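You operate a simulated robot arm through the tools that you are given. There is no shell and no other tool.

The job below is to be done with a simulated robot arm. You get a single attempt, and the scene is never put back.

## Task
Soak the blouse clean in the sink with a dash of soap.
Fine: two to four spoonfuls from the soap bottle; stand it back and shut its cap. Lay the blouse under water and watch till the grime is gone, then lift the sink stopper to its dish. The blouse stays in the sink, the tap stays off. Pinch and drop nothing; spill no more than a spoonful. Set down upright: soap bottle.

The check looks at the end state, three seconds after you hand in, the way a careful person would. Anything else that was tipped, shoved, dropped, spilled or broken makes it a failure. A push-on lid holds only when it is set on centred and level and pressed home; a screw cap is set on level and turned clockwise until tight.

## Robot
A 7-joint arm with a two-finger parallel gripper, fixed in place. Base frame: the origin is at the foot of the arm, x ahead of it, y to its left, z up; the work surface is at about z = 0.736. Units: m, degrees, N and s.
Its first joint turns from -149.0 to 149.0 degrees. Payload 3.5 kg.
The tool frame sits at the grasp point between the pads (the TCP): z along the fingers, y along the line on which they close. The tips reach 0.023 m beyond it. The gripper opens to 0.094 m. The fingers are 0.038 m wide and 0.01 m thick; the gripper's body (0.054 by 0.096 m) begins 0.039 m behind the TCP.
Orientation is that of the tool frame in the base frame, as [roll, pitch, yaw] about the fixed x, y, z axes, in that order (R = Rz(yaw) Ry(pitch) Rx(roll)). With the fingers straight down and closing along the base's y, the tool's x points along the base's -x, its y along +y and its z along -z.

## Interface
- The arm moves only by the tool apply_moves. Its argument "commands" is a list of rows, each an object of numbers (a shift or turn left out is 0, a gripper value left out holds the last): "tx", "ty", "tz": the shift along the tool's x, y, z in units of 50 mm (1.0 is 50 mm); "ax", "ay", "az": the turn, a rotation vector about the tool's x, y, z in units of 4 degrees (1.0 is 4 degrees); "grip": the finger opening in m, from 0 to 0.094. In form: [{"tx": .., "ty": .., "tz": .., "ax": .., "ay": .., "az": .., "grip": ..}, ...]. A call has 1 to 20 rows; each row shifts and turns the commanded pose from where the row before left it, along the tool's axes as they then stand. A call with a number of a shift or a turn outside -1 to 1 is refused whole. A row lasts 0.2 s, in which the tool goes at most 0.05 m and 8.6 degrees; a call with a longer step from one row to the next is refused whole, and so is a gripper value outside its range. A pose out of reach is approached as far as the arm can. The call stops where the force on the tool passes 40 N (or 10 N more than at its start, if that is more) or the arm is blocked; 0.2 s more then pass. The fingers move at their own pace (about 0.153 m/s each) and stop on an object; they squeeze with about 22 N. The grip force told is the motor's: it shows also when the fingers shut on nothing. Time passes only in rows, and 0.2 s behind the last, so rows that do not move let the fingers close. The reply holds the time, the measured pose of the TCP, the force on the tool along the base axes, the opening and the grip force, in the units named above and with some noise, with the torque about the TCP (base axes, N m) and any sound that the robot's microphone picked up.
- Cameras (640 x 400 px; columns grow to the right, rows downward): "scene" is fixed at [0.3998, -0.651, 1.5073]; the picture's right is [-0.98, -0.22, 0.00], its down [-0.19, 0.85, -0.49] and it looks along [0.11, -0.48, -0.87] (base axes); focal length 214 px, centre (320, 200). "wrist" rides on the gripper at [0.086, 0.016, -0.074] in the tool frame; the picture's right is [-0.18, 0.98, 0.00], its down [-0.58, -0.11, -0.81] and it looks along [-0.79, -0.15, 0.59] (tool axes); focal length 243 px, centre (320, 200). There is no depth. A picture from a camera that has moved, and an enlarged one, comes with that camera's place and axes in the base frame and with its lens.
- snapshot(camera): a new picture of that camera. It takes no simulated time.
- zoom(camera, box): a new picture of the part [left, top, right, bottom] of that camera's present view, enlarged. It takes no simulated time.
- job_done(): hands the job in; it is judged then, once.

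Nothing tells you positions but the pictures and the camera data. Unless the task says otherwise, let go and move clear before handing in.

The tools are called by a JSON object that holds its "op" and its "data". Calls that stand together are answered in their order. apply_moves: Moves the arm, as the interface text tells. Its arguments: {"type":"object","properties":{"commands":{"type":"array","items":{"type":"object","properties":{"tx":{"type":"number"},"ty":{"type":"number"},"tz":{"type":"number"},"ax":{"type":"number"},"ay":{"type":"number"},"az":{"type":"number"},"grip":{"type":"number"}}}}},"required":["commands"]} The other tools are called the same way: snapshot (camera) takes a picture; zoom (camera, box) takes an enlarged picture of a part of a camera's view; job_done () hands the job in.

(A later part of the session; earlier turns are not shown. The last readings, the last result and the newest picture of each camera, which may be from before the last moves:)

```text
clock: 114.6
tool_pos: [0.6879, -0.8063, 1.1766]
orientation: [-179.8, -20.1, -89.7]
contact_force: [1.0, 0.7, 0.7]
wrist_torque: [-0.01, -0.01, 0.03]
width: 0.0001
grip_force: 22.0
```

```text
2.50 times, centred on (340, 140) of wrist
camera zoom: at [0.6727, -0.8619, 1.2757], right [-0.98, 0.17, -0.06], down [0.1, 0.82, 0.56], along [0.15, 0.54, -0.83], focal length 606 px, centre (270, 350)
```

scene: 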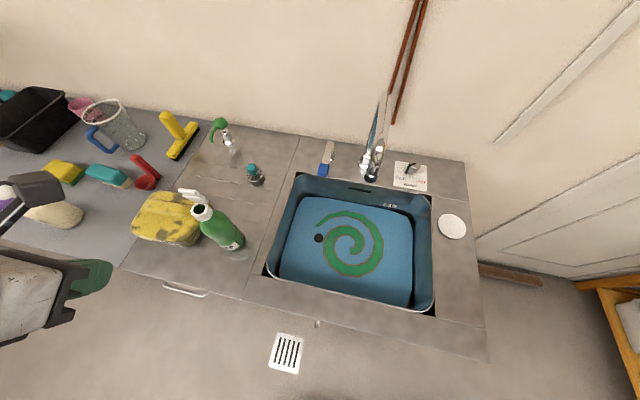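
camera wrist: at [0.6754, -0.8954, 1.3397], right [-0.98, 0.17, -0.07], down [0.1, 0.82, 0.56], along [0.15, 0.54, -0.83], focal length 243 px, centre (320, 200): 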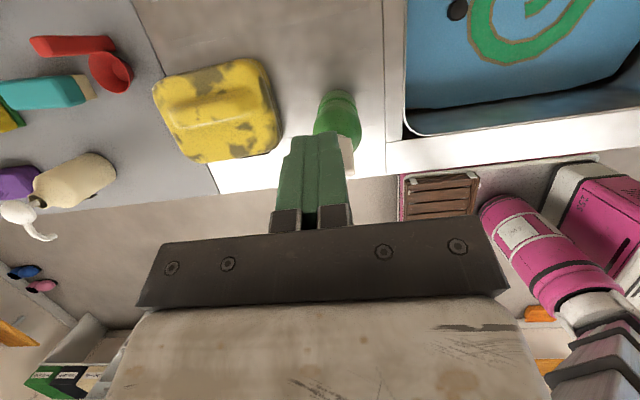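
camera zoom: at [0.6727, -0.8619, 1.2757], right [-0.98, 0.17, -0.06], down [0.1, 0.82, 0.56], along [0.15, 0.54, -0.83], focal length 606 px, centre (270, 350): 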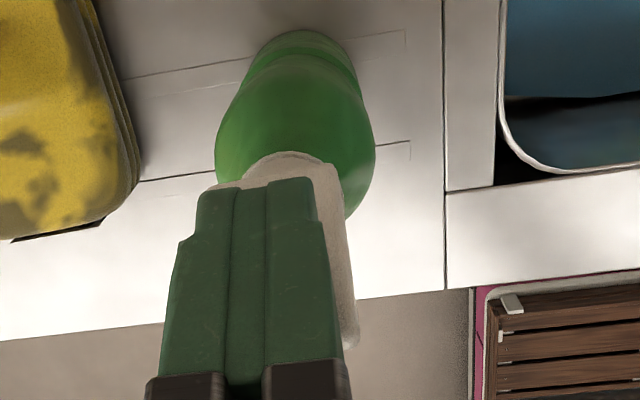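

The lid is swinging shut. Continuing forward, then following it down.

{"op": "apply_moves", "data": {"commands": [{"tx": -0.1, "tz": -0.035}, {"tx": -0.1, "tz": -0.035}, {"tx": -0.1, "tz": -0.035}, {"tx": -0.1, "tz": -0.035}, {"tx": -0.1, "tz": -0.035}]}}

{"op": "zoom", "data": {"camera": "scene", "box": [130, 140, 270, 260]}}

{"op": "zoom", "data": {"camera": "wrist", "box": [240, 60, 440, 220]}}

```text
clock: 115.8
tool_pos: [0.6895, -0.78, 1.1747]
orientation: [-179.9, -20.0, -89.7]
contact_force: [1.1, 0.1, -0.7]
wrist_torque: [-0.02, 0.05, -0.01]
width: 0.0002
grip_force: 22.4
```

```text
3.33 times, centred on (200, 200) of scene
camera zoom: at [0.3998, -0.651, 1.5073], right [-0.98, -0.22, 0.0], down [-0.19, 0.85, -0.49], along [0.11, -0.48, -0.87], focal length 715 px, centre (720, 200)
```

zoom: 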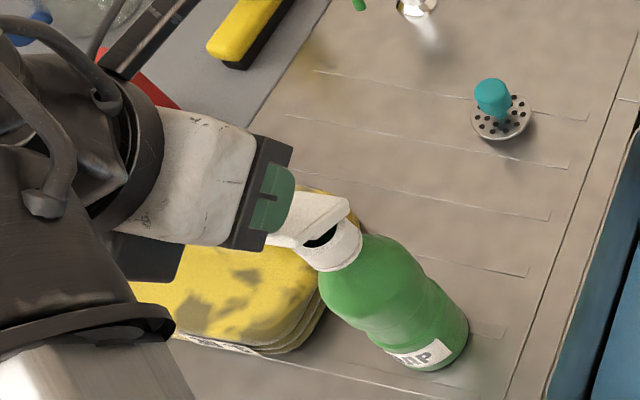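

```text
2.50 times, centred on (340, 140) of wrist
camera zoom: at [0.6724, -0.8353, 1.2753], right [-0.98, 0.17, -0.06], down [0.1, 0.82, 0.56], along [0.15, 0.54, -0.83], focal length 606 px, centre (270, 350)
```

zoom: 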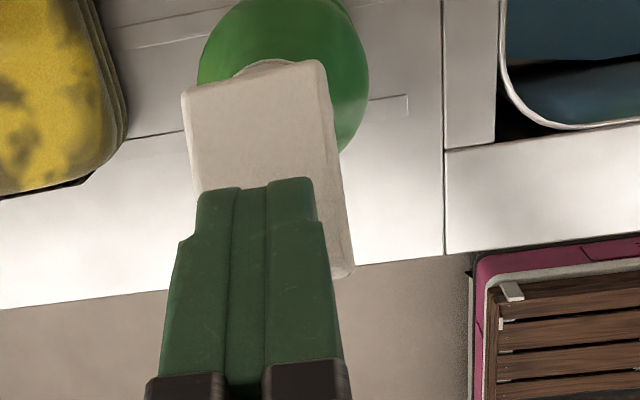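

{"op": "apply_moves", "data": {"commands": [{"tx": -0.034, "tz": 0.094}, {"tx": -0.034, "tz": 0.094}, {"tx": -0.034, "tz": 0.094}, {"tx": -0.034, "tz": 0.094}]}}

{"op": "zoom", "data": {"camera": "scene", "box": [130, 140, 270, 260]}}

{"op": "zoom", "data": {"camera": "wrist", "box": [240, 60, 440, 220]}}

```text
clock: 116.8
tool_pos: [0.6883, -0.7794, 1.1547]
orientation: [-179.9, -20.0, -89.7]
contact_force: [-0.9, -0.7, 0.4]
wrist_torque: [0.01, -0.04, -0.02]
width: 0.0001
grip_force: 22.3
```

```text
3.33 times, centred on (200, 200) of scene
camera zoom: at [0.3998, -0.651, 1.5073], right [-0.98, -0.22, 0.0], down [-0.19, 0.85, -0.49], along [0.11, -0.48, -0.87], focal length 715 px, centre (720, 200)
```

zoom: 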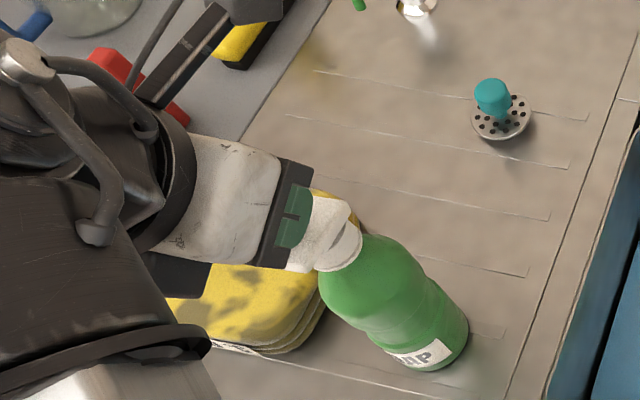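

```text
2.50 times, centred on (340, 140) of wrist
camera zoom: at [0.6724, -0.8357, 1.2551], right [-0.98, 0.17, -0.06], down [0.1, 0.82, 0.56], along [0.15, 0.54, -0.83], focal length 606 px, centre (270, 350)
```

zoom: 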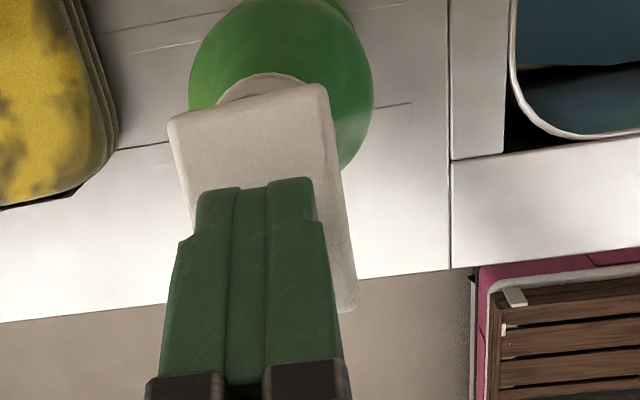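

Nearly closed. Pressing down in 2 mm steps, watching force and sound.

{"op": "apply_moves", "data": {"commands": [{"tx": -0.014, "tz": 0.038}, {"tx": -0.014, "tz": 0.038}]}}

{"op": "apply_moves", "data": {"commands": [{"tx": -0.014, "tz": 0.038}]}}

{"op": "zoom", "data": {"camera": "wrist", "box": [240, 60, 440, 220]}}

```text
clock: 117.4
tool_pos: [0.6884, -0.7795, 1.1516]
orientation: [-179.9, -20.1, -89.7]
contact_force: [0.0, 0.6, 0.1]
wrist_torque: [0.0, -0.02, -0.03]
width: 0.0001
grip_force: 21.9
```

```text
clock: 117.8
tool_pos: [0.6883, -0.7787, 1.149]
orientation: [-180.0, -20.1, -89.7]
contact_force: [-0.4, 0.4, 0.2]
wrist_torque: [0.0, -0.02, -0.02]
width: 0.0
grip_force: 21.8
```

```text
2.50 times, centred on (340, 140) of wrist
camera zoom: at [0.6726, -0.8356, 1.2495], right [-0.98, 0.17, -0.06], down [0.1, 0.82, 0.56], along [0.15, 0.54, -0.83], focal length 606 px, centre (270, 350)
```

zoom: 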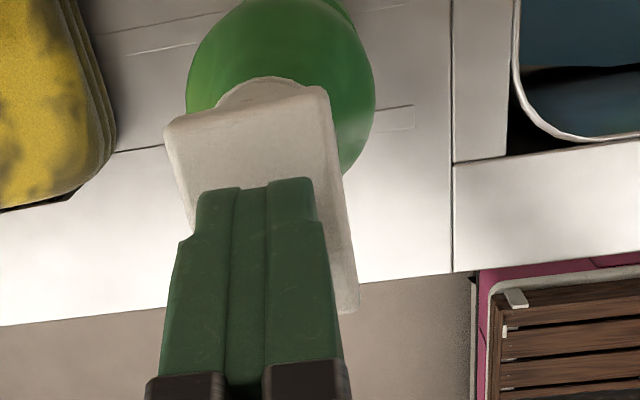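

{"op": "apply_moves", "data": {"commands": [{"tx": -0.014, "tz": 0.038}, {"tx": -0.014, "tz": 0.038}]}}

{"op": "apply_moves", "data": {"commands": [{"tx": -0.014, "tz": 0.038}]}}

{"op": "zoom", "data": {"camera": "wrist", "box": [240, 60, 440, 220]}}

{"op": "zoom", "data": {"camera": "scene", "box": [165, 180, 255, 260]}}

```text
clock: 118.4
tool_pos: [0.6882, -0.7784, 1.1484]
orientation: [-179.8, -20.2, -89.7]
contact_force: [1.3, -0.3, 20.6]
wrist_torque: [0.26, -0.06, 0.01]
width: 0.0
grip_force: 22.1
```

```text
clock: 118.8
tool_pos: [0.6876, -0.7801, 1.1472]
orientation: [-179.8, -20.3, -89.8]
contact_force: [1.8, 1.8, 40.4]
wrist_torque: [0.39, -0.05, -0.01]
width: 0.0
grip_force: 22.6
```

```text
2.50 times, centred on (340, 140) of wrist
camera zoom: at [0.6721, -0.8347, 1.2468], right [-0.98, 0.17, -0.07], down [0.1, 0.83, 0.56], along [0.15, 0.54, -0.83], focal length 606 px, centre (270, 350)
```

zoom: 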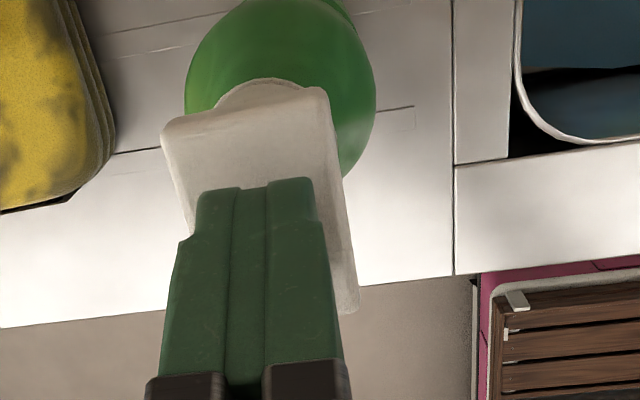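

```text
5.00 times, centred on (210, 220) of scene
camera zoom: at [0.3998, -0.651, 1.5073], right [-0.98, -0.22, 0.0], down [-0.19, 0.85, -0.49], along [0.11, -0.48, -0.87], focal length 1072 px, centre (870, 100)
```

zoom: 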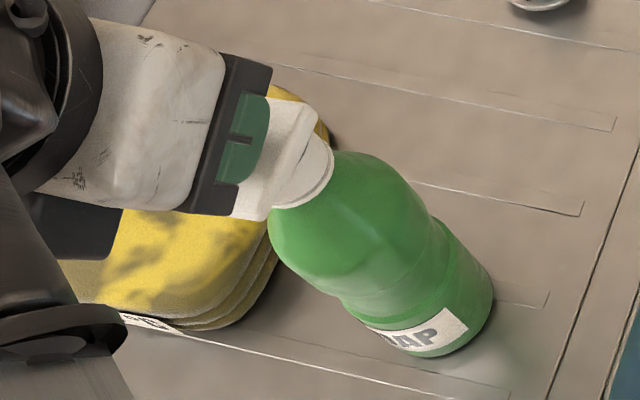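

Pressed firmly (about 40 N). Raising off and checking that the lid is shut.

{"op": "apply_moves", "data": {"commands": [{"tx": 0.1, "tz": -0.28}, {"tx": 0.25, "tz": -0.7}, {"tx": 0.25, "tz": -0.7}]}}

{"op": "snapshot", "data": {"camera": "wrist"}}

{"op": "zoom", "data": {"camera": "scene", "box": [165, 180, 255, 260]}}

```text
clock: 119.6
tool_pos: [0.6865, -0.7797, 1.2337]
orientation: [-179.9, -20.1, -89.7]
contact_force: [-0.5, -0.1, 0.4]
wrist_torque: [0.03, 0.02, -0.01]
width: 0.0
grip_force: 21.9
```

```text
taken
camera wrist: at [0.6717, -0.8352, 1.3331], right [-0.98, 0.17, -0.06], down [0.1, 0.82, 0.56], along [0.15, 0.54, -0.83], focal length 243 px, centre (320, 200)
```

wrist: 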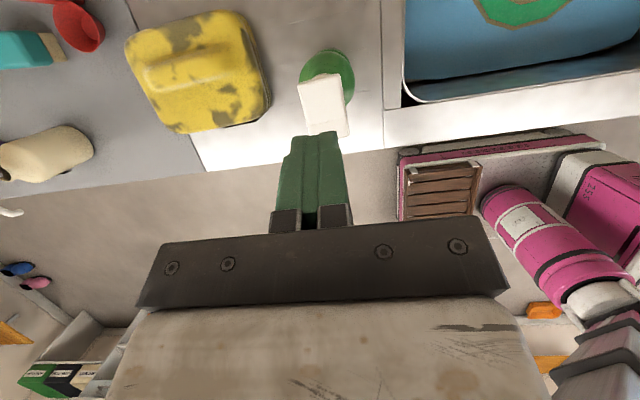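

```text
5.00 times, centred on (210, 220) of scene
camera zoom: at [0.3998, -0.651, 1.5073], right [-0.98, -0.22, 0.0], down [-0.19, 0.85, -0.49], along [0.11, -0.48, -0.87], focal length 1072 px, centre (870, 100)
```

zoom: 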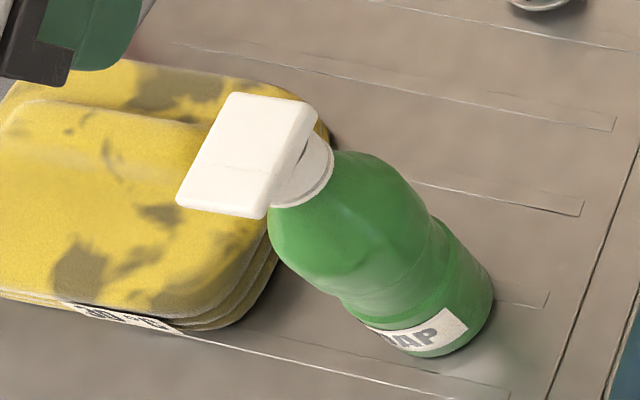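

The cap is shut exactly as at the start and the bottle stands in its place. Now a closer look at the blouse's shape to plan its grasp.

{"op": "zoom", "data": {"camera": "wrist", "box": [100, 0, 300, 140]}}

{"op": "zoom", "data": {"camera": "scene", "box": [120, 180, 220, 260]}}

```text
2.86 times, centred on (200, 70) of wrist
camera zoom: at [0.6717, -0.8352, 1.3331], right [-0.98, 0.17, -0.06], down [0.1, 0.82, 0.56], along [0.15, 0.54, -0.83], focal length 693 px, centre (663, 571)
```

zoom: 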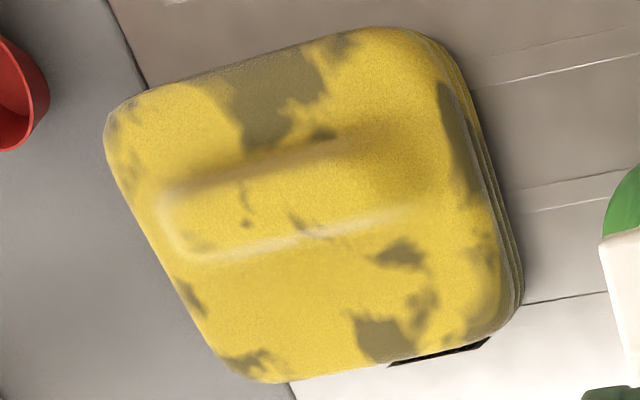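

```text
5.00 times, centred on (170, 220) of scene
camera zoom: at [0.3998, -0.651, 1.5073], right [-0.98, -0.22, 0.0], down [-0.19, 0.85, -0.49], along [0.11, -0.48, -0.87], focal length 1072 px, centre (1070, 100)
```

zoom: 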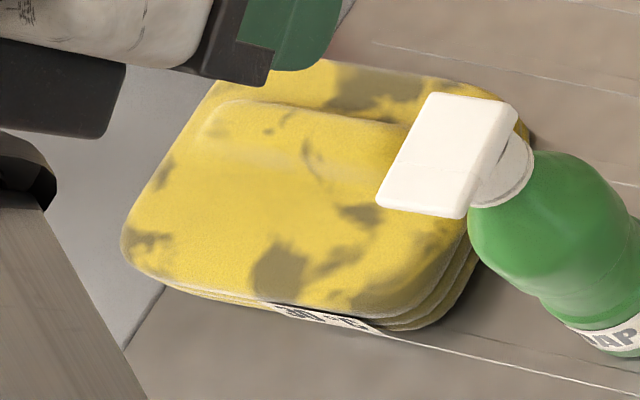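

The ridge on the blouse runs along x at y ≈ -0.835, out near the arm's reach limit, and the bottle blocks the approach. I'll temporarily shift the bottle toward the back of the drainer. First retreat and level the tool.

{"op": "apply_moves", "data": {"commands": [{"tx": -0.75, "tz": -0.274}, {"tx": -0.75, "tz": -0.274}, {"tx": -0.75, "tz": -0.274}, {"tx": -0.75, "tz": -0.274}, {"ay": 1, "grip": 0.094}, {"ay": 1}, {"ay": 1}, {"ay": 1}, {"ay": 1}, {"ay": 1}, {"ay": 1}, {"ay": 1}, {"ay": 1}, {"ay": 1}, {"ay": 1}, {"ay": 1}, {"ay": 1}, {"ay": 1}, {"ay": 1}, {"ay": 1}]}}

{"op": "apply_moves", "data": {"commands": [{"ay": 1}, {"ay": 0.5}, {"tx": -0.9}, {"tx": -0.9}, {"tx": -0.9}, {"tx": -0.9}, {"tx": -0.9}, {"tx": -0.8}]}}

{"op": "snapshot", "data": {"camera": "wrist"}}

```text
clock: 123.8
tool_pos: [0.6871, -0.6189, 1.2333]
orientation: [-179.1, -84.1, -90.6]
contact_force: [-0.3, 0.3, -0.6]
wrist_torque: [0.01, -0.06, -0.05]
width: 0.0939
grip_force: 0.1
```

```text
clock: 125.6
tool_pos: [0.6879, -0.6192, 0.9678]
orientation: [-46.2, -89.8, 136.7]
contact_force: [0.0, 0.3, -0.3]
wrist_torque: [-0.04, -0.01, 0.01]
width: 0.0939
grip_force: 0.0
```

```text
taken
camera wrist: at [0.6706, -0.5448, 1.0535], right [-0.98, -0.01, -0.19], down [0.11, 0.81, -0.58], along [0.15, -0.59, -0.79], focal length 243 px, centre (320, 200)
```

wrist: 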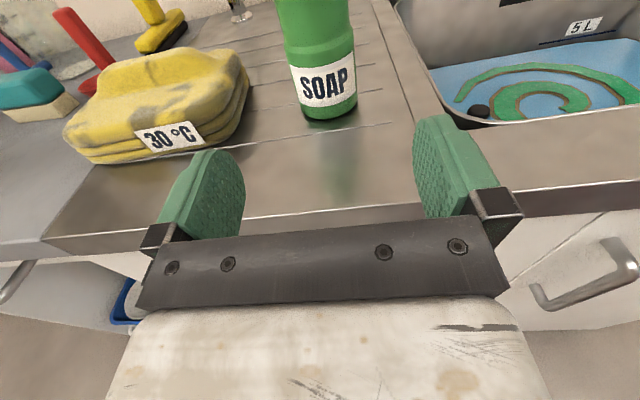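

{"op": "apply_moves", "data": {"commands": [{"tx": -0.08, "ty": -0.05, "tz": 0.8}, {"tz": 0.8}, {"tz": 0.8}, {"tz": 0.6}, {"tz": 0.26}, {"grip": 0.066}, {"grip": 0.05}, {"grip": 0.0}, {}, {}]}}

{"op": "apply_moves", "data": {"commands": [{"tx": 0.2}, {"tx": 0.4}, {"tx": 0.4}, {"tx": 0.1}]}}

{"op": "snapshot", "data": {"camera": "wrist"}}

```text
clock: 127.8
tool_pos: [0.6909, -0.783, 0.9636]
orientation: [-50.3, -89.8, 140.6]
contact_force: [0.4, -0.9, 0.0]
wrist_torque: [-0.07, 0.03, 0.01]
width: 0.0632
grip_force: 22.2
```

```text
clock: 128.8
tool_pos: [0.6906, -0.7831, 1.0194]
orientation: [-57.3, -89.9, 147.6]
contact_force: [-0.5, 0.2, -3.8]
wrist_torque: [0.03, 0.02, 0.01]
width: 0.0633
grip_force: 22.1
```

```text
taken
camera wrist: at [0.674, -0.7083, 1.1056], right [-0.98, -0.01, -0.19], down [0.11, 0.81, -0.58], along [0.15, -0.59, -0.79], focal length 243 px, centre (320, 200)
```

wrist: 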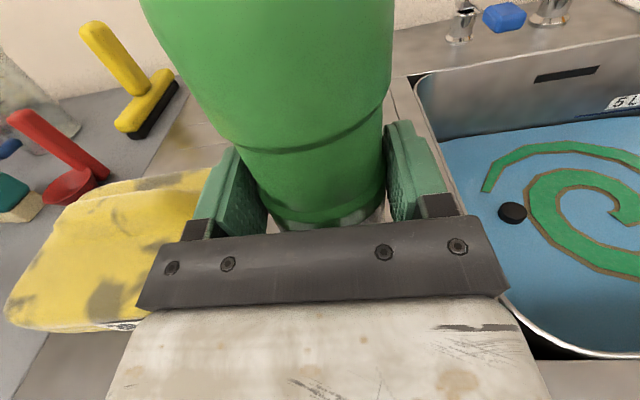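

Bottle lifted; moving it back and slightly right, keeping clear of the strainer.

{"op": "apply_moves", "data": {"commands": [{"ty": 0.33, "tz": 0.6}, {"ty": 0.33, "tz": 0.7}, {"ty": 0.34, "tz": 0.7}, {"tz": 0.54}, {"tx": -0.4}, {"tx": -0.4}, {"tx": -0.2}]}}

{"op": "snapshot", "data": {"camera": "scene"}}

{"op": "apply_moves", "data": {"commands": [{"tx": -0.04}, {"tx": -0.03}]}}

```text
clock: 130.4
tool_pos: [0.641, -0.9096, 0.9687]
orientation: [-62.7, -89.9, 153.1]
contact_force: [-0.1, -0.2, -4.2]
wrist_torque: [0.04, 0.02, -0.02]
width: 0.0632
grip_force: 22.7
```

```text
taken
```

scene: 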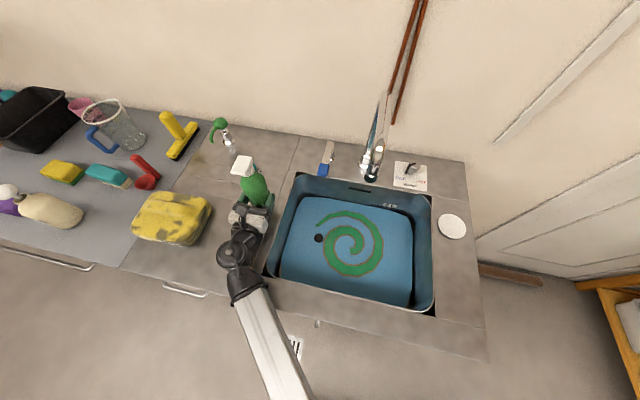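

```text
clock: 131.0
tool_pos: [0.6427, -0.9096, 0.9655]
orientation: [-58.3, -89.9, 148.7]
contact_force: [0.9, 0.4, -3.9]
wrist_torque: [0.01, 0.02, 0.0]
width: 0.0632
grip_force: 22.0
```

{"op": "apply_moves", "data": {"commands": [{"tx": -0.03}, {}]}}

{"op": "apply_moves", "data": {"commands": [{"tx": -0.02}, {}]}}

```text
clock: 131.6
tool_pos: [0.6408, -0.9093, 0.9642]
orientation: [-42.4, -89.9, 132.7]
contact_force: [-0.8, -0.3, 0.4]
wrist_torque: [0.03, 0.08, 0.04]
width: 0.0632
grip_force: 22.3
```

```text
clock: 132.2
tool_pos: [0.6419, -0.9094, 0.9644]
orientation: [-28.3, -89.8, 118.7]
contact_force: [1.9, -3.0, 10.0]
wrist_torque: [0.03, -0.07, -0.06]
width: 0.0632
grip_force: 22.1
```

Standing on the counter. Ease and release, then back out.

{"op": "apply_moves", "data": {"commands": [{"tx": 0.02}, {}]}}

{"op": "apply_moves", "data": {"commands": [{"grip": 0.07}, {"grip": 0.08}, {"grip": 0.094}, {}, {"tz": -0.4}, {"tz": -0.8}, {"tz": -0.9}, {"tz": -0.9}, {"tz": -0.9}]}}

{"op": "snapshot", "data": {"camera": "wrist"}}

{"op": "snapshot", "data": {"camera": "scene"}}

```text
clock: 132.8
tool_pos: [0.6417, -0.9091, 0.9644]
orientation: [-50.9, -89.9, 141.1]
contact_force: [2.3, -2.4, 5.1]
wrist_torque: [-0.2, 0.08, 0.05]
width: 0.0632
grip_force: 22.1
```

```text
clock: 134.8
tool_pos: [0.6413, -0.7143, 0.9635]
orientation: [-44.8, -89.8, 135.0]
contact_force: [0.0, 0.2, 0.3]
wrist_torque: [0.0, 0.04, 0.01]
width: 0.094
grip_force: 0.0
```

```text
taken
camera wrist: at [0.6242, -0.6401, 1.0501], right [-0.98, 0.0, -0.19], down [0.11, 0.81, -0.58], along [0.15, -0.59, -0.79], focal length 243 px, centre (320, 200)
```

wrist: 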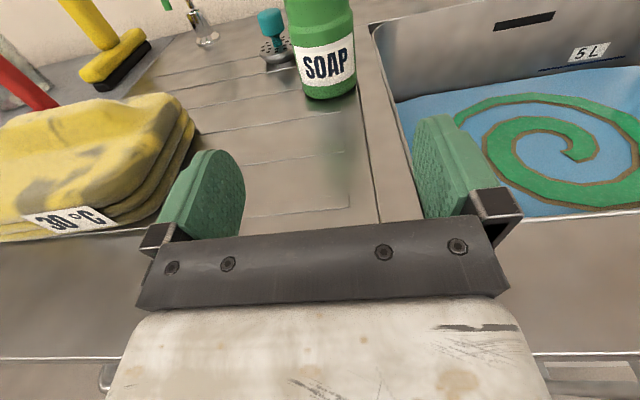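

```text
taken
```

scene: 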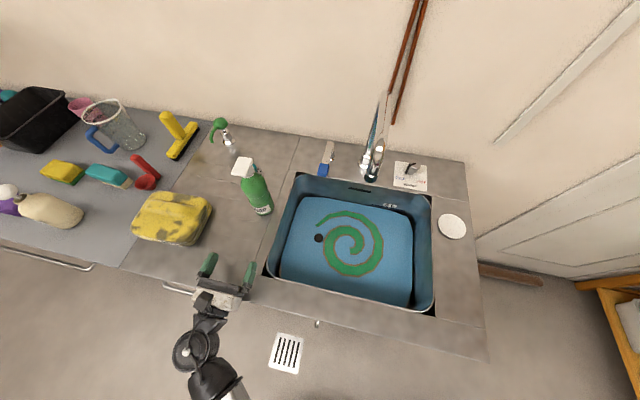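

The bottle is parked safely at the back. Now I raise, turn the tool toward azimuth -30° and pitch it 40° down for the blouse's ridge.

{"op": "apply_moves", "data": {"commands": [{"tx": 0.85}, {"tx": 0.85}, {"tx": 0.85}, {"tx": 0.85}, {"ax": 1}, {"ax": 1}, {"ax": 1}, {"ax": 1}, {"ax": 1}, {"ax": 1}, {"ax": 1}, {"ax": 1}, {"ax": 1}, {"ax": 1}, {"ax": 1}, {"ax": 1}, {"ax": 1}, {"ax": 1}, {"ax": 1}]}}

{"op": "apply_moves", "data": {"commands": [{"ay": -1}, {"ay": -1}, {"ay": -1}, {"ay": -1}, {"ay": -1}, {"ay": -1}, {"ay": -1}, {"ay": -1}, {"ay": -1}, {"ay": -1}]}}

{"op": "snapshot", "data": {"camera": "wrist"}}

{"op": "snapshot", "data": {"camera": "scene"}}

```text
clock: 138.8
tool_pos: [0.6462, -0.7085, 1.1332]
orientation: [-42.3, -89.7, 175.5]
contact_force: [-0.6, 0.3, 0.1]
wrist_torque: [0.02, 0.01, 0.0]
width: 0.0939
grip_force: 0.1
out of reach, approached as far as the arm can: row 15, 16, 17, 18, 19
```

```text
clock: 141.0
tool_pos: [0.6911, -0.6631, 1.1257]
orientation: [-179.4, -50.2, -47.8]
contact_force: [-0.1, -0.4, -0.9]
wrist_torque: [-0.01, 0.03, -0.01]
width: 0.0941
grip_force: 0.1
out of reach, approached as far as the arm can: row 2, 3, 4, 5, 6, 7, 8, 9, 10
```

```text
taken
camera wrist: at [0.6783, -0.6729, 1.2397], right [-0.8, -0.58, -0.15], down [-0.59, 0.8, 0.07], along [0.08, 0.14, -0.99], focal length 243 px, centre (320, 200)
```

wrist: 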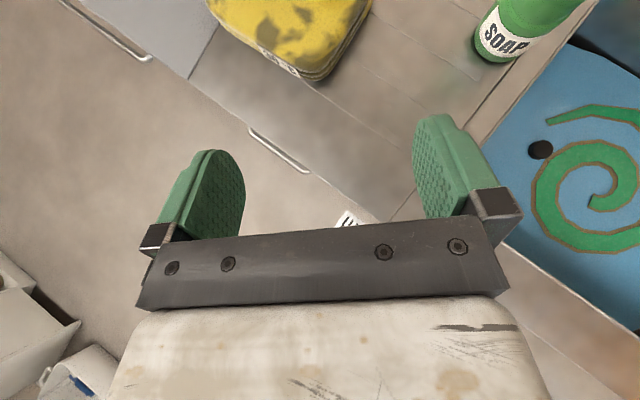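

```text
taken
```

scene: 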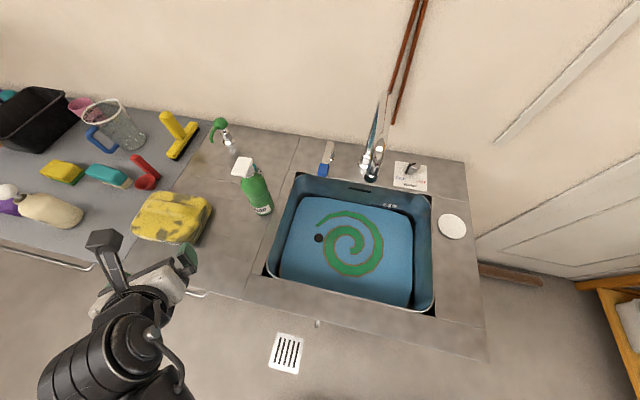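

The wrist limit holds the tool to about the radial direction (azimuth ≈ -48°), which still lets me take the ridge's near end obliquely and draw the blouse closer. Moving to a pre-grasp point above the ridge.

{"op": "apply_moves", "data": {"commands": [{"tx": 0.105, "tz": 0.9}, {"tx": 0.105, "tz": 0.9}, {"tx": 0.105, "tz": 0.9}, {"tx": 0.105, "tz": 0.9}]}}

{"op": "snapshot", "data": {"camera": "wrist"}}

{"op": "zoom", "data": {"camera": "scene", "box": [100, 150, 280, 290]}}

```text
clock: 142.0
tool_pos: [0.7984, -0.7691, 1.0266]
orientation: [-179.6, -50.3, -47.7]
contact_force: [0.3, -0.1, 0.0]
wrist_torque: [-0.03, -0.02, -0.01]
width: 0.0942
grip_force: 0.0
out of reach, approached as far as the arm can: row 3
```

```text
taken
camera wrist: at [0.7847, -0.7799, 1.1402], right [-0.8, -0.58, -0.15], down [-0.59, 0.8, 0.07], along [0.08, 0.14, -0.99], focal length 243 px, centre (320, 200)
```

wrist: 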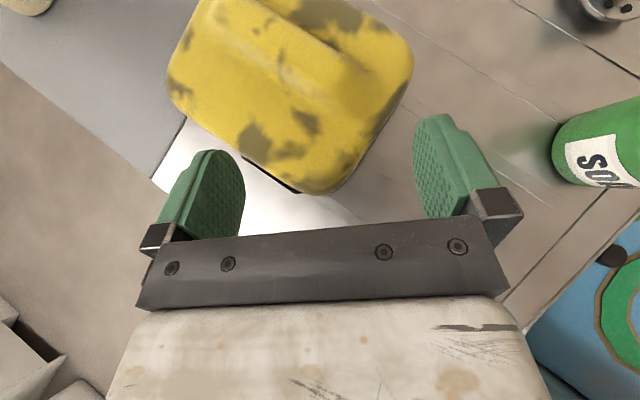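

```text
2.86 times, centred on (190, 220) of scene
camera zoom: at [0.3998, -0.651, 1.5073], right [-0.98, -0.22, 0.0], down [-0.19, 0.85, -0.49], along [0.11, -0.48, -0.87], focal length 613 px, centre (691, 143)
```

zoom: 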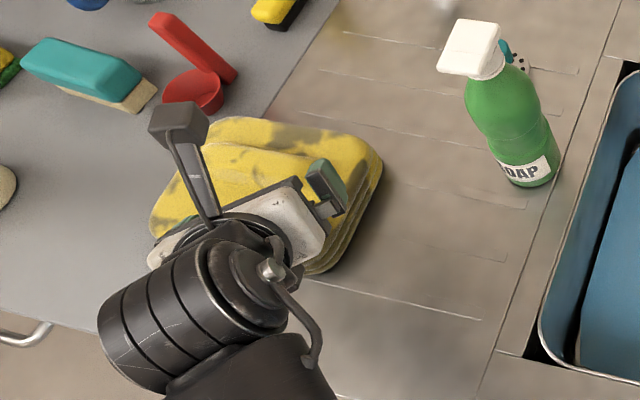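

{"op": "zoom", "data": {"camera": "wrist", "box": [140, 0, 440, 200]}}

```text
2.00 times, centred on (290, 100) of wrist
camera zoom: at [0.7847, -0.7799, 1.1402], right [-0.8, -0.58, -0.15], down [-0.59, 0.8, 0.07], along [0.08, 0.14, -0.99], focal length 485 px, centre (380, 400)
```

zoom: 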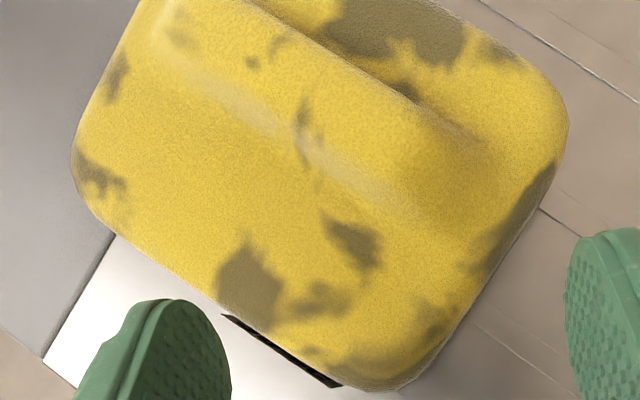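

The ridge is about 29 mm wide and lies about 53° off my closing axis. I'll close the fingers and first hook behind the ridge to swing the blouse's near end toward me so the ridge lines up radially.

{"op": "apply_moves", "data": {"commands": [{"grip": 0.0, "tx": 0.3}, {"tx": 0.3, "ty": 0.317, "tz": 0.4}, {"tx": 0.2, "ty": 0.317, "tz": 0.55}, {"tx": 0.2, "ty": 0.317, "tz": 0.55}, {}]}}

{"op": "snapshot", "data": {"camera": "wrist"}}

{"op": "zoom", "data": {"camera": "scene", "box": [100, 150, 280, 290]}}

```text
clock: 143.2
tool_pos: [0.8469, -0.8457, 1.0152]
orientation: [-179.5, -50.5, -48.7]
contact_force: [0.2, 0.1, -0.4]
wrist_torque: [0.0, 0.01, -0.02]
width: 0.0003
grip_force: 22.1
out of reach, approached as far as the arm can: row 2, 3, 4
```

```text
taken
camera wrist: at [0.8327, -0.8555, 1.1282], right [-0.81, -0.57, -0.15], down [-0.58, 0.81, 0.07], along [0.08, 0.14, -0.99], focal length 243 px, centre (320, 200)
```

wrist: 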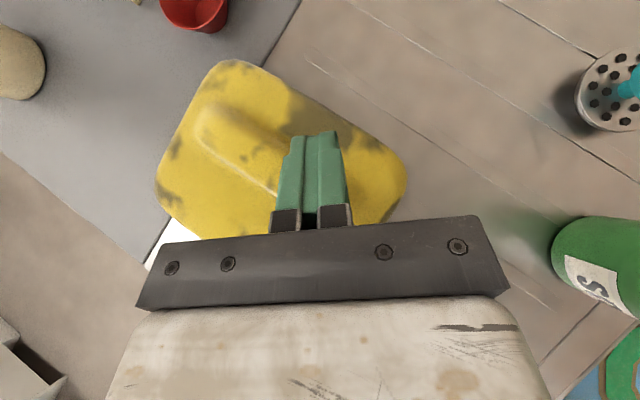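

```text
2.86 times, centred on (190, 220) of scene
camera zoom: at [0.3998, -0.651, 1.5073], right [-0.98, -0.22, 0.0], down [-0.19, 0.85, -0.49], along [0.11, -0.48, -0.87], focal length 613 px, centre (691, 143)
```

zoom: 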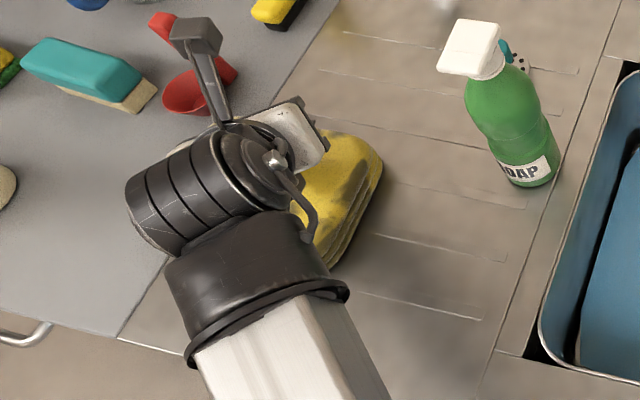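

{"op": "apply_moves", "data": {"commands": [{"ty": 0.41, "tx": 0.1}, {"tx": -0.2, "tz": 0.25}, {"tx": -0.2, "tz": 0.25}]}}

{"op": "snapshot", "data": {"camera": "wrist"}}

```text
clock: 144.0
tool_pos: [0.8576, -0.8446, 0.9946]
orientation: [-179.6, -51.3, -48.0]
contact_force: [-3.2, 0.7, 12.6]
wrist_torque: [0.0, -0.07, 0.01]
width: 0.0001
grip_force: 21.8
out of reach, approached as far as the arm can: row 1, 2, 3
stopped in row 3: the force on the tool passed its limit at 49 N (the readings are from after the stop); the commanded pose is now the measured one
```

```text
taken
camera wrist: at [0.843, -0.8532, 1.1088], right [-0.8, -0.58, -0.15], down [-0.59, 0.81, 0.05], along [0.09, 0.13, -0.99], focal length 243 px, centre (320, 200)
```

wrist: 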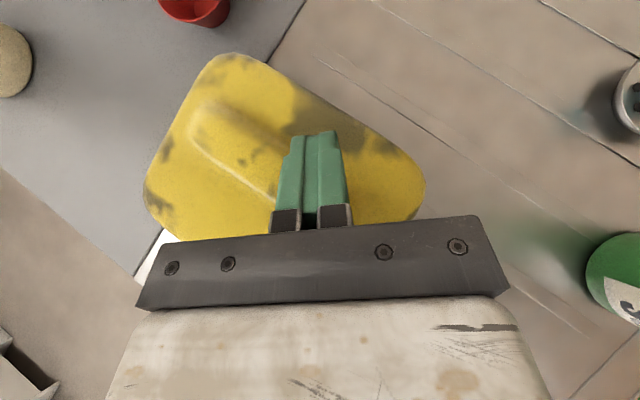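

I pressed on the ridge top while the wrist was at its turn limit. I'll lift off and back the yaw away from the limit before continuing.

{"op": "apply_moves", "data": {"commands": [{"tx": 0.4, "tz": -0.33}, {"tx": 0.4, "tz": -0.33}, {"tx": 0.2, "tz": -0.16}]}}

{"op": "snapshot", "data": {"camera": "wrist"}}

{"op": "zoom", "data": {"camera": "scene", "box": [100, 150, 280, 290]}}

```text
clock: 144.8
tool_pos: [0.8582, -0.8429, 1.0569]
orientation: [-179.6, -51.1, -48.3]
contact_force: [-0.6, -0.5, -0.3]
wrist_torque: [0.02, 0.04, -0.01]
width: 0.0
grip_force: 21.8
```

```text
taken
camera wrist: at [0.8435, -0.8526, 1.1714], right [-0.81, -0.57, -0.15], down [-0.58, 0.81, 0.05], along [0.09, 0.13, -0.99], focal length 243 px, centre (320, 200)
```

wrist: 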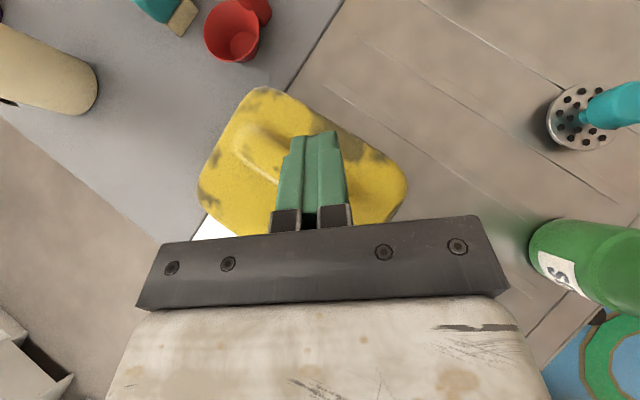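

```text
2.86 times, centred on (190, 220) of scene
camera zoom: at [0.3998, -0.651, 1.5073], right [-0.98, -0.22, 0.0], down [-0.19, 0.85, -0.49], along [0.11, -0.48, -0.87], focal length 613 px, centre (691, 143)
```

zoom: 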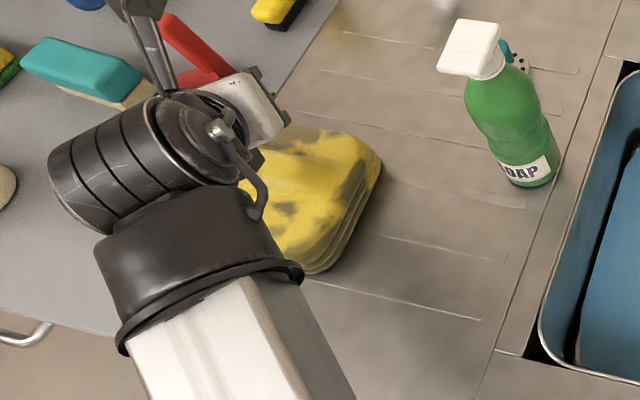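

The arm reaches further than I assumed. Let me probe how far out it can go at this height before choosing the grasp.

{"op": "apply_moves", "data": {"commands": [{"tx": 0.5, "tz": 0.6}]}}

{"op": "apply_moves", "data": {"commands": [{"tx": 0.5, "tz": 0.6}]}}

```text
clock: 145.2
tool_pos: [0.885, -0.8718, 1.0575]
orientation: [-179.5, -51.1, -48.5]
contact_force: [-0.7, -0.5, 0.3]
wrist_torque: [0.0, -0.01, 0.03]
width: 0.0
grip_force: 22.5
```

```text
clock: 145.6
tool_pos: [0.9118, -0.9024, 1.0581]
orientation: [-179.6, -51.2, -48.5]
contact_force: [-0.5, -0.7, 0.7]
wrist_torque: [0.02, -0.01, 0.0]
width: 0.0
grip_force: 22.0
```

The reach is ample (r = 1.28 m). So I can use a steep tool with the closing axis along y. I'll pull back, pitch straight down and turn the yaw to 180°.

{"op": "apply_moves", "data": {"commands": [{"tx": -0.275, "tz": -0.82, "ty": 0.085}, {"tx": -0.275, "tz": -0.82, "ty": 0.085}, {"tx": -0.275, "tz": -0.82, "ty": 0.085}, {"tx": -0.275, "tz": -0.82, "ty": 0.085}, {"ay": -1, "grip": 0.094}, {"ay": -1}, {"ay": -1}, {"ay": -1}, {"ay": -1}, {"ay": -1}, {"ay": -1}, {"ay": -1}, {"ay": -1}, {"ay": -1}, {"ay": -1}, {"ay": -1}, {"ay": -0.8}]}}

{"op": "apply_moves", "data": {"commands": [{"az": 1}, {"az": 1}, {"az": 1}, {"az": 1}, {"az": 1}, {"az": 1}, {"az": 1}, {"az": 1}, {"az": 1}, {"az": 1}, {"az": 1}, {"az": 1}, {"az": 1}, {"az": 1}, {"az": 1}, {"az": 1}, {"az": 1}, {"az": 1}, {"az": 1}, {"az": 1}]}}

{"op": "apply_moves", "data": {"commands": [{"az": 1}, {"az": 1}, {"az": 1}, {"az": 1}, {"az": 1}, {"az": 1}, {"az": 1}, {"az": 1}, {"az": 1}, {"az": 1}, {"az": 1}, {"az": 1}, {"az": 0.9}]}}

{"op": "snapshot", "data": {"camera": "wrist"}}

{"op": "snapshot", "data": {"camera": "scene"}}

```text
clock: 149.2
tool_pos: [0.8209, -0.7591, 1.1148]
orientation: [-179.6, 0.2, -48.3]
contact_force: [-0.5, -0.2, 1.1]
wrist_torque: [0.02, 0.01, 0.03]
width: 0.0941
grip_force: 0.1
out of reach, approached as far as the arm can: row 3, 4, 5, 6, 7, 8, 9, 10, 12
```

```text
clock: 153.4
tool_pos: [0.8188, -0.7606, 1.1149]
orientation: [179.9, 0.3, -127.8]
contact_force: [-0.2, -0.5, -0.5]
wrist_torque: [0.0, 0.03, -0.01]
width: 0.0937
grip_force: 0.1
```

```text
clock: 156.2
tool_pos: [0.8199, -0.7592, 1.1161]
orientation: [179.6, 0.1, -179.4]
contact_force: [-0.5, 0.2, -0.4]
wrist_torque: [0.0, -0.03, -0.01]
width: 0.094
grip_force: 0.0
```

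```text
taken
camera wrist: at [0.7327, -0.7459, 1.1893], right [0.17, 0.98, 0.01], down [0.58, -0.11, 0.81], along [0.8, -0.14, -0.59], focal length 243 px, centre (320, 200)
```

wrist: 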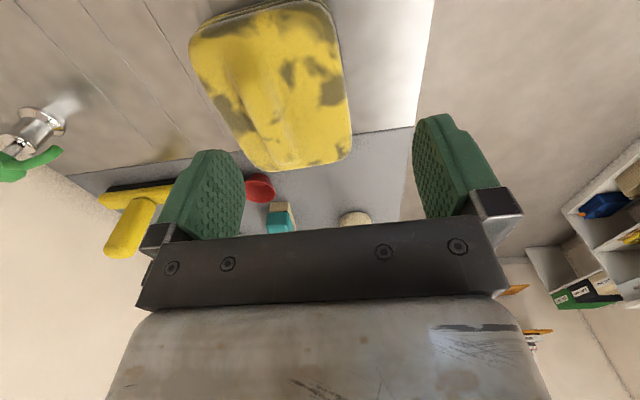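

```text
taken
```

scene: 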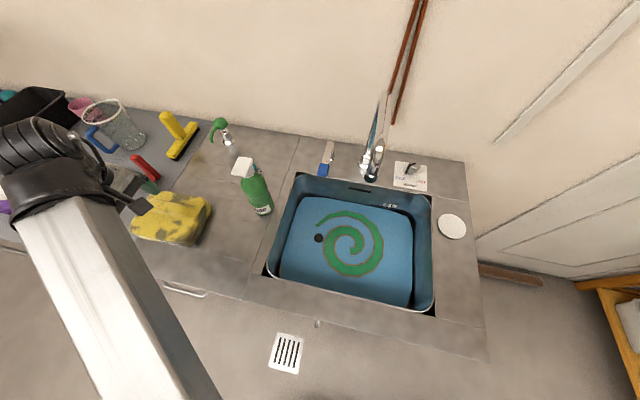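

Tool is now vertical with the closing axis across the ridge. Zooming to locate the ridge precisely.

{"op": "zoom", "data": {"camera": "wrist", "box": [170, 0, 370, 180]}}

{"op": "zoom", "data": {"camera": "scene", "box": [100, 150, 280, 290]}}

```text
2.22 times, centred on (270, 90) of wrist
camera zoom: at [0.7327, -0.7459, 1.1893], right [0.17, 0.98, 0.01], down [0.58, -0.11, 0.81], along [0.8, -0.14, -0.59], focal length 539 px, centre (431, 444)
```

zoom: 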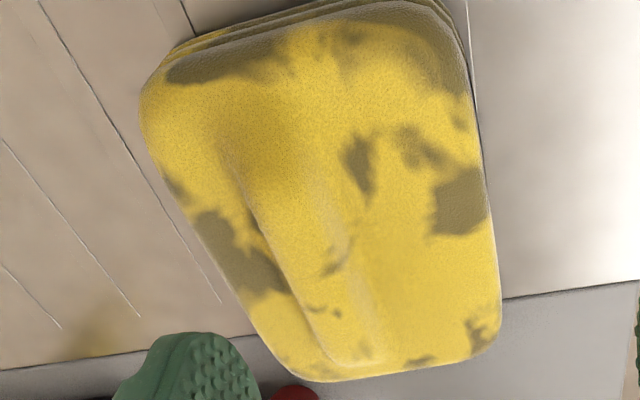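

```text
2.86 times, centred on (190, 220) of scene
camera zoom: at [0.3998, -0.651, 1.5073], right [-0.98, -0.22, 0.0], down [-0.19, 0.85, -0.49], along [0.11, -0.48, -0.87], focal length 613 px, centre (691, 143)
```

zoom: 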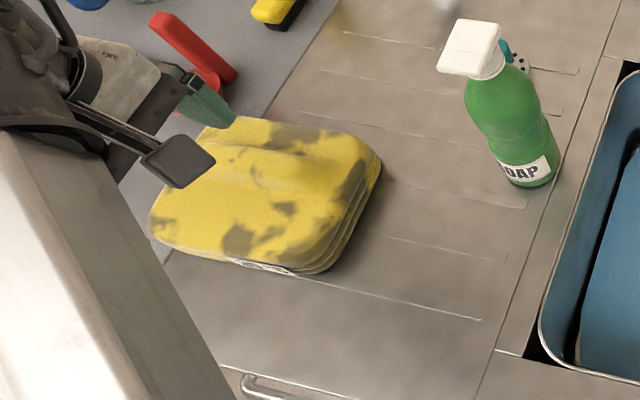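

Ridge centre is about (0.878, -0.830), top about z ≈ 0.96. Moving above it and checking reach.

{"op": "apply_moves", "data": {"commands": [{"tx": -0.3, "ty": -0.47, "tz": 0.2}, {"tx": -0.3, "ty": -0.47, "tz": 0.2}, {"tx": -0.4, "ty": -0.47, "tz": 0.2}, {"tz": 0.5}, {"tz": 0.5}]}}

{"op": "snapshot", "data": {"camera": "wrist"}}

{"op": "zoom", "data": {"camera": "scene", "box": [100, 150, 280, 290]}}

```text
clock: 157.4
tool_pos: [0.869, -0.8303, 1.0341]
orientation: [179.7, 0.1, -179.2]
contact_force: [-0.5, 0.3, 0.5]
wrist_torque: [0.01, 0.0, 0.01]
width: 0.094
grip_force: 0.0
```

```text
taken
camera wrist: at [0.7832, -0.8161, 1.1091], right [0.17, 0.99, 0.01], down [0.58, -0.11, 0.81], along [0.8, -0.14, -0.59], focal length 243 px, centre (320, 200)
```

wrist: 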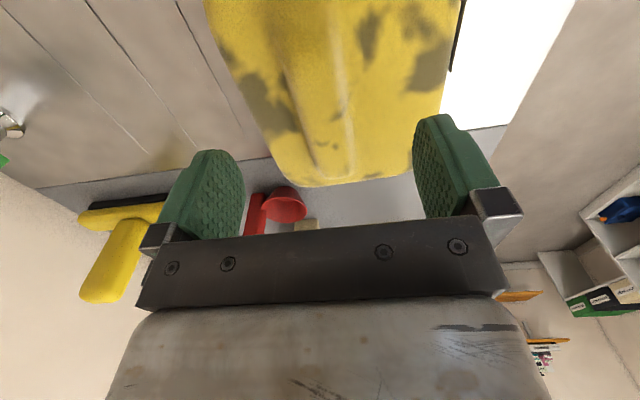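

```text
2.86 times, centred on (190, 220) of scene
camera zoom: at [0.3998, -0.651, 1.5073], right [-0.98, -0.22, 0.0], down [-0.19, 0.85, -0.49], along [0.11, -0.48, -0.87], focal length 613 px, centre (691, 143)
```

zoom: 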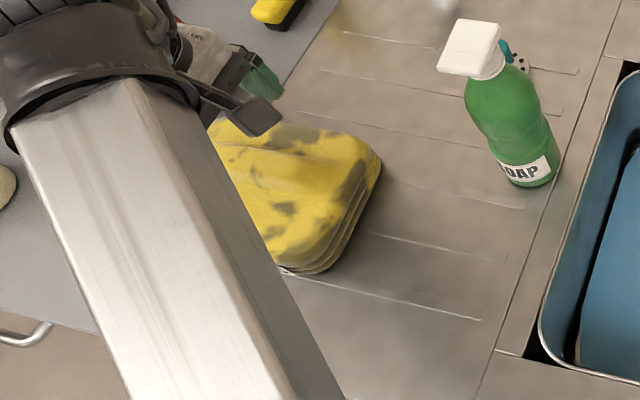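

The fingers straddle the ridge. Descending in steps with force checks.

{"op": "apply_moves", "data": {"commands": [{"tz": 0.4}, {"tz": 0.4}, {"tz": 0.2}]}}

{"op": "snapshot", "data": {"camera": "wrist"}}

```text
clock: 158.2
tool_pos: [0.8706, -0.8291, 0.9851]
orientation: [179.7, 0.1, -179.3]
contact_force: [-0.1, -0.4, -0.4]
wrist_torque: [-0.02, -0.01, -0.02]
width: 0.0939
grip_force: 0.2
```

```text
taken
camera wrist: at [0.7833, -0.8152, 1.06], right [0.17, 0.99, 0.01], down [0.58, -0.11, 0.81], along [0.8, -0.14, -0.59], focal length 243 px, centre (320, 200)
```

wrist: 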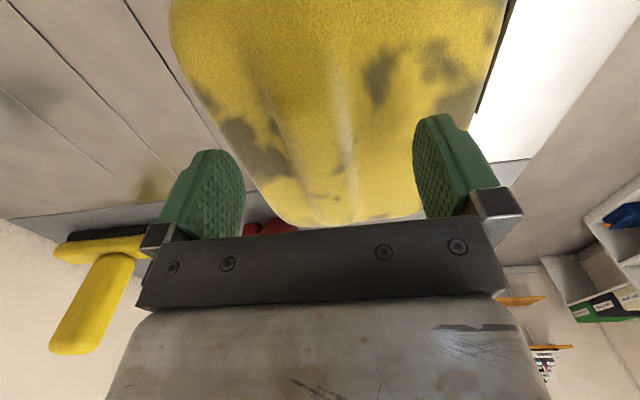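

{"op": "apply_moves", "data": {"commands": [{"tz": 0.1}, {"tz": 0.1}]}}

{"op": "apply_moves", "data": {"commands": [{"tz": 0.06}]}}

{"op": "apply_moves", "data": {"commands": [{"tz": 0.06}]}}

{"op": "snapshot", "data": {"camera": "wrist"}}

```text
clock: 158.8
tool_pos: [0.8696, -0.8284, 0.9745]
orientation: [179.7, 0.0, -179.3]
contact_force: [0.2, -0.3, 0.2]
wrist_torque: [-0.02, 0.0, 0.0]
width: 0.094
grip_force: 0.0
```

```text
clock: 159.2
tool_pos: [0.8705, -0.8297, 0.972]
orientation: [179.8, 0.0, -179.3]
contact_force: [-1.6, 0.2, -0.5]
wrist_torque: [0.02, -0.01, 0.02]
width: 0.0941
grip_force: 0.1
```

```text
clock: 159.6
tool_pos: [0.871, -0.8298, 0.9694]
orientation: [179.7, 0.1, -179.3]
contact_force: [-1.3, 0.7, -0.6]
wrist_torque: [0.01, 0.0, -0.01]
width: 0.094
grip_force: 0.0
```

```text
taken
camera wrist: at [0.7835, -0.8149, 1.0434], right [0.17, 0.99, 0.01], down [0.58, -0.11, 0.81], along [0.8, -0.14, -0.59], focal length 243 px, centre (320, 200)
```

wrist: 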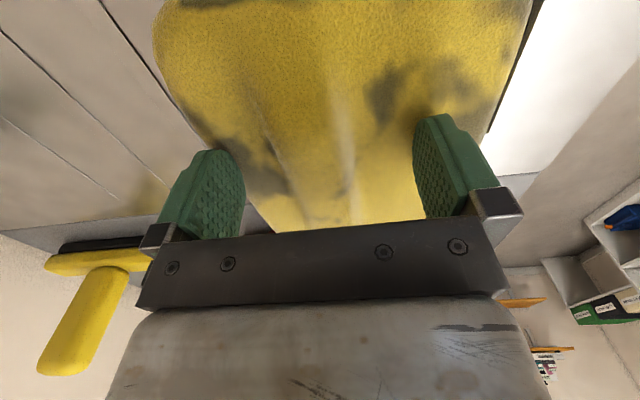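

{"op": "apply_moves", "data": {"commands": [{"tz": 0.06}]}}

{"op": "apply_moves", "data": {"commands": [{"tz": 0.06}]}}

{"op": "apply_moves", "data": {"commands": [{"tz": 0.06}]}}

{"op": "snapshot", "data": {"camera": "wrist"}}

```text
clock: 160.0
tool_pos: [0.8693, -0.8274, 0.9688]
orientation: [179.7, 0.2, -179.3]
contact_force: [1.0, -0.4, 15.2]
wrist_torque: [-0.74, 0.12, 0.03]
width: 0.0938
grip_force: 0.0
```

```text
clock: 160.6
tool_pos: [0.8694, -0.8294, 0.9668]
orientation: [179.9, 0.2, -179.4]
contact_force: [-1.6, 3.2, 11.8]
wrist_torque: [-0.34, 0.3, -0.14]
width: 0.0935
grip_force: 0.0
stopped in row 1: the force on the tool passed its limit at 41 N (the readings are from after the stop); the commanded pose is now the measured one
```

```text
clock: 161.2
tool_pos: [0.8696, -0.8296, 0.9684]
orientation: [-180.0, 0.2, -179.3]
contact_force: [-2.3, 4.3, 13.9]
wrist_torque: [-0.1, 0.33, -0.08]
width: 0.0934
grip_force: 0.0
stopped in row 1: the force on the tool passed its limit at 42 N (the readings are from after the stop); the commanded pose is now the measured one
```

```text
taken
camera wrist: at [0.7834, -0.8149, 1.042], right [0.17, 0.99, 0.0], down [0.58, -0.1, 0.81], along [0.8, -0.14, -0.59], focal length 243 px, centre (320, 200)
```

wrist: 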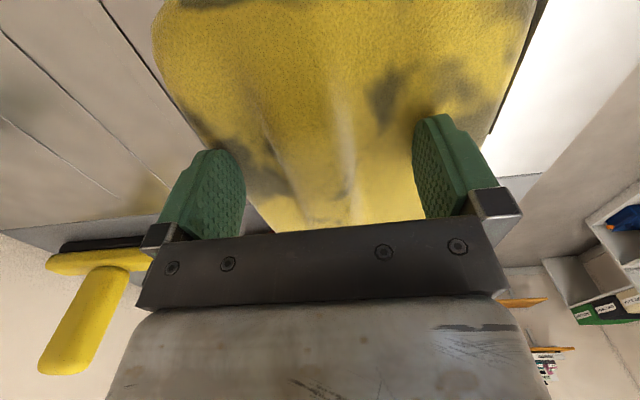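

The flat top of the blouse is at z ≈ 0.946. I'll ease up about 2.5 mm and close on the ridge.

{"op": "apply_moves", "data": {"commands": [{"tz": -0.05}, {}]}}

{"op": "apply_moves", "data": {"commands": [{"grip": 0.07}, {"grip": 0.05}, {"grip": 0.03}, {"grip": 0.0}, {}, {}]}}

{"op": "snapshot", "data": {"camera": "wrist"}}

```text
clock: 161.8
tool_pos: [0.8716, -0.8298, 0.9671]
orientation: [179.9, 0.3, -179.4]
contact_force: [0.3, 0.0, 0.5]
wrist_torque: [-0.05, 0.03, -0.07]
width: 0.0936
grip_force: 0.0
```

```text
clock: 163.2
tool_pos: [0.8703, -0.8303, 0.9688]
orientation: [180.0, 0.3, -179.4]
contact_force: [1.0, -0.6, 0.6]
wrist_torque: [-0.16, -0.03, 0.06]
width: 0.0278
grip_force: 22.1
```

```text
taken
camera wrist: at [0.7841, -0.8156, 1.0424], right [0.17, 0.99, 0.0], down [0.58, -0.1, 0.81], along [0.8, -0.14, -0.59], focal length 243 px, centre (320, 200)
```

wrist: 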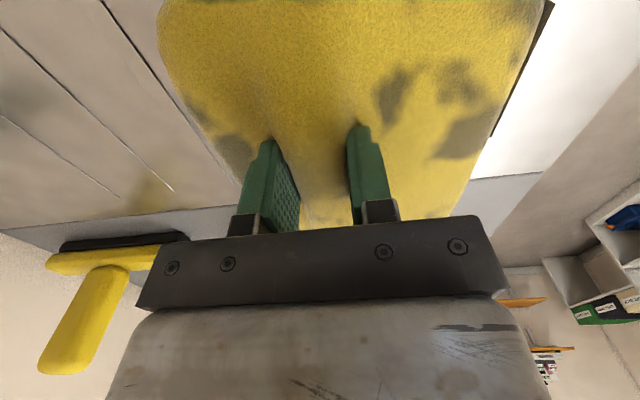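

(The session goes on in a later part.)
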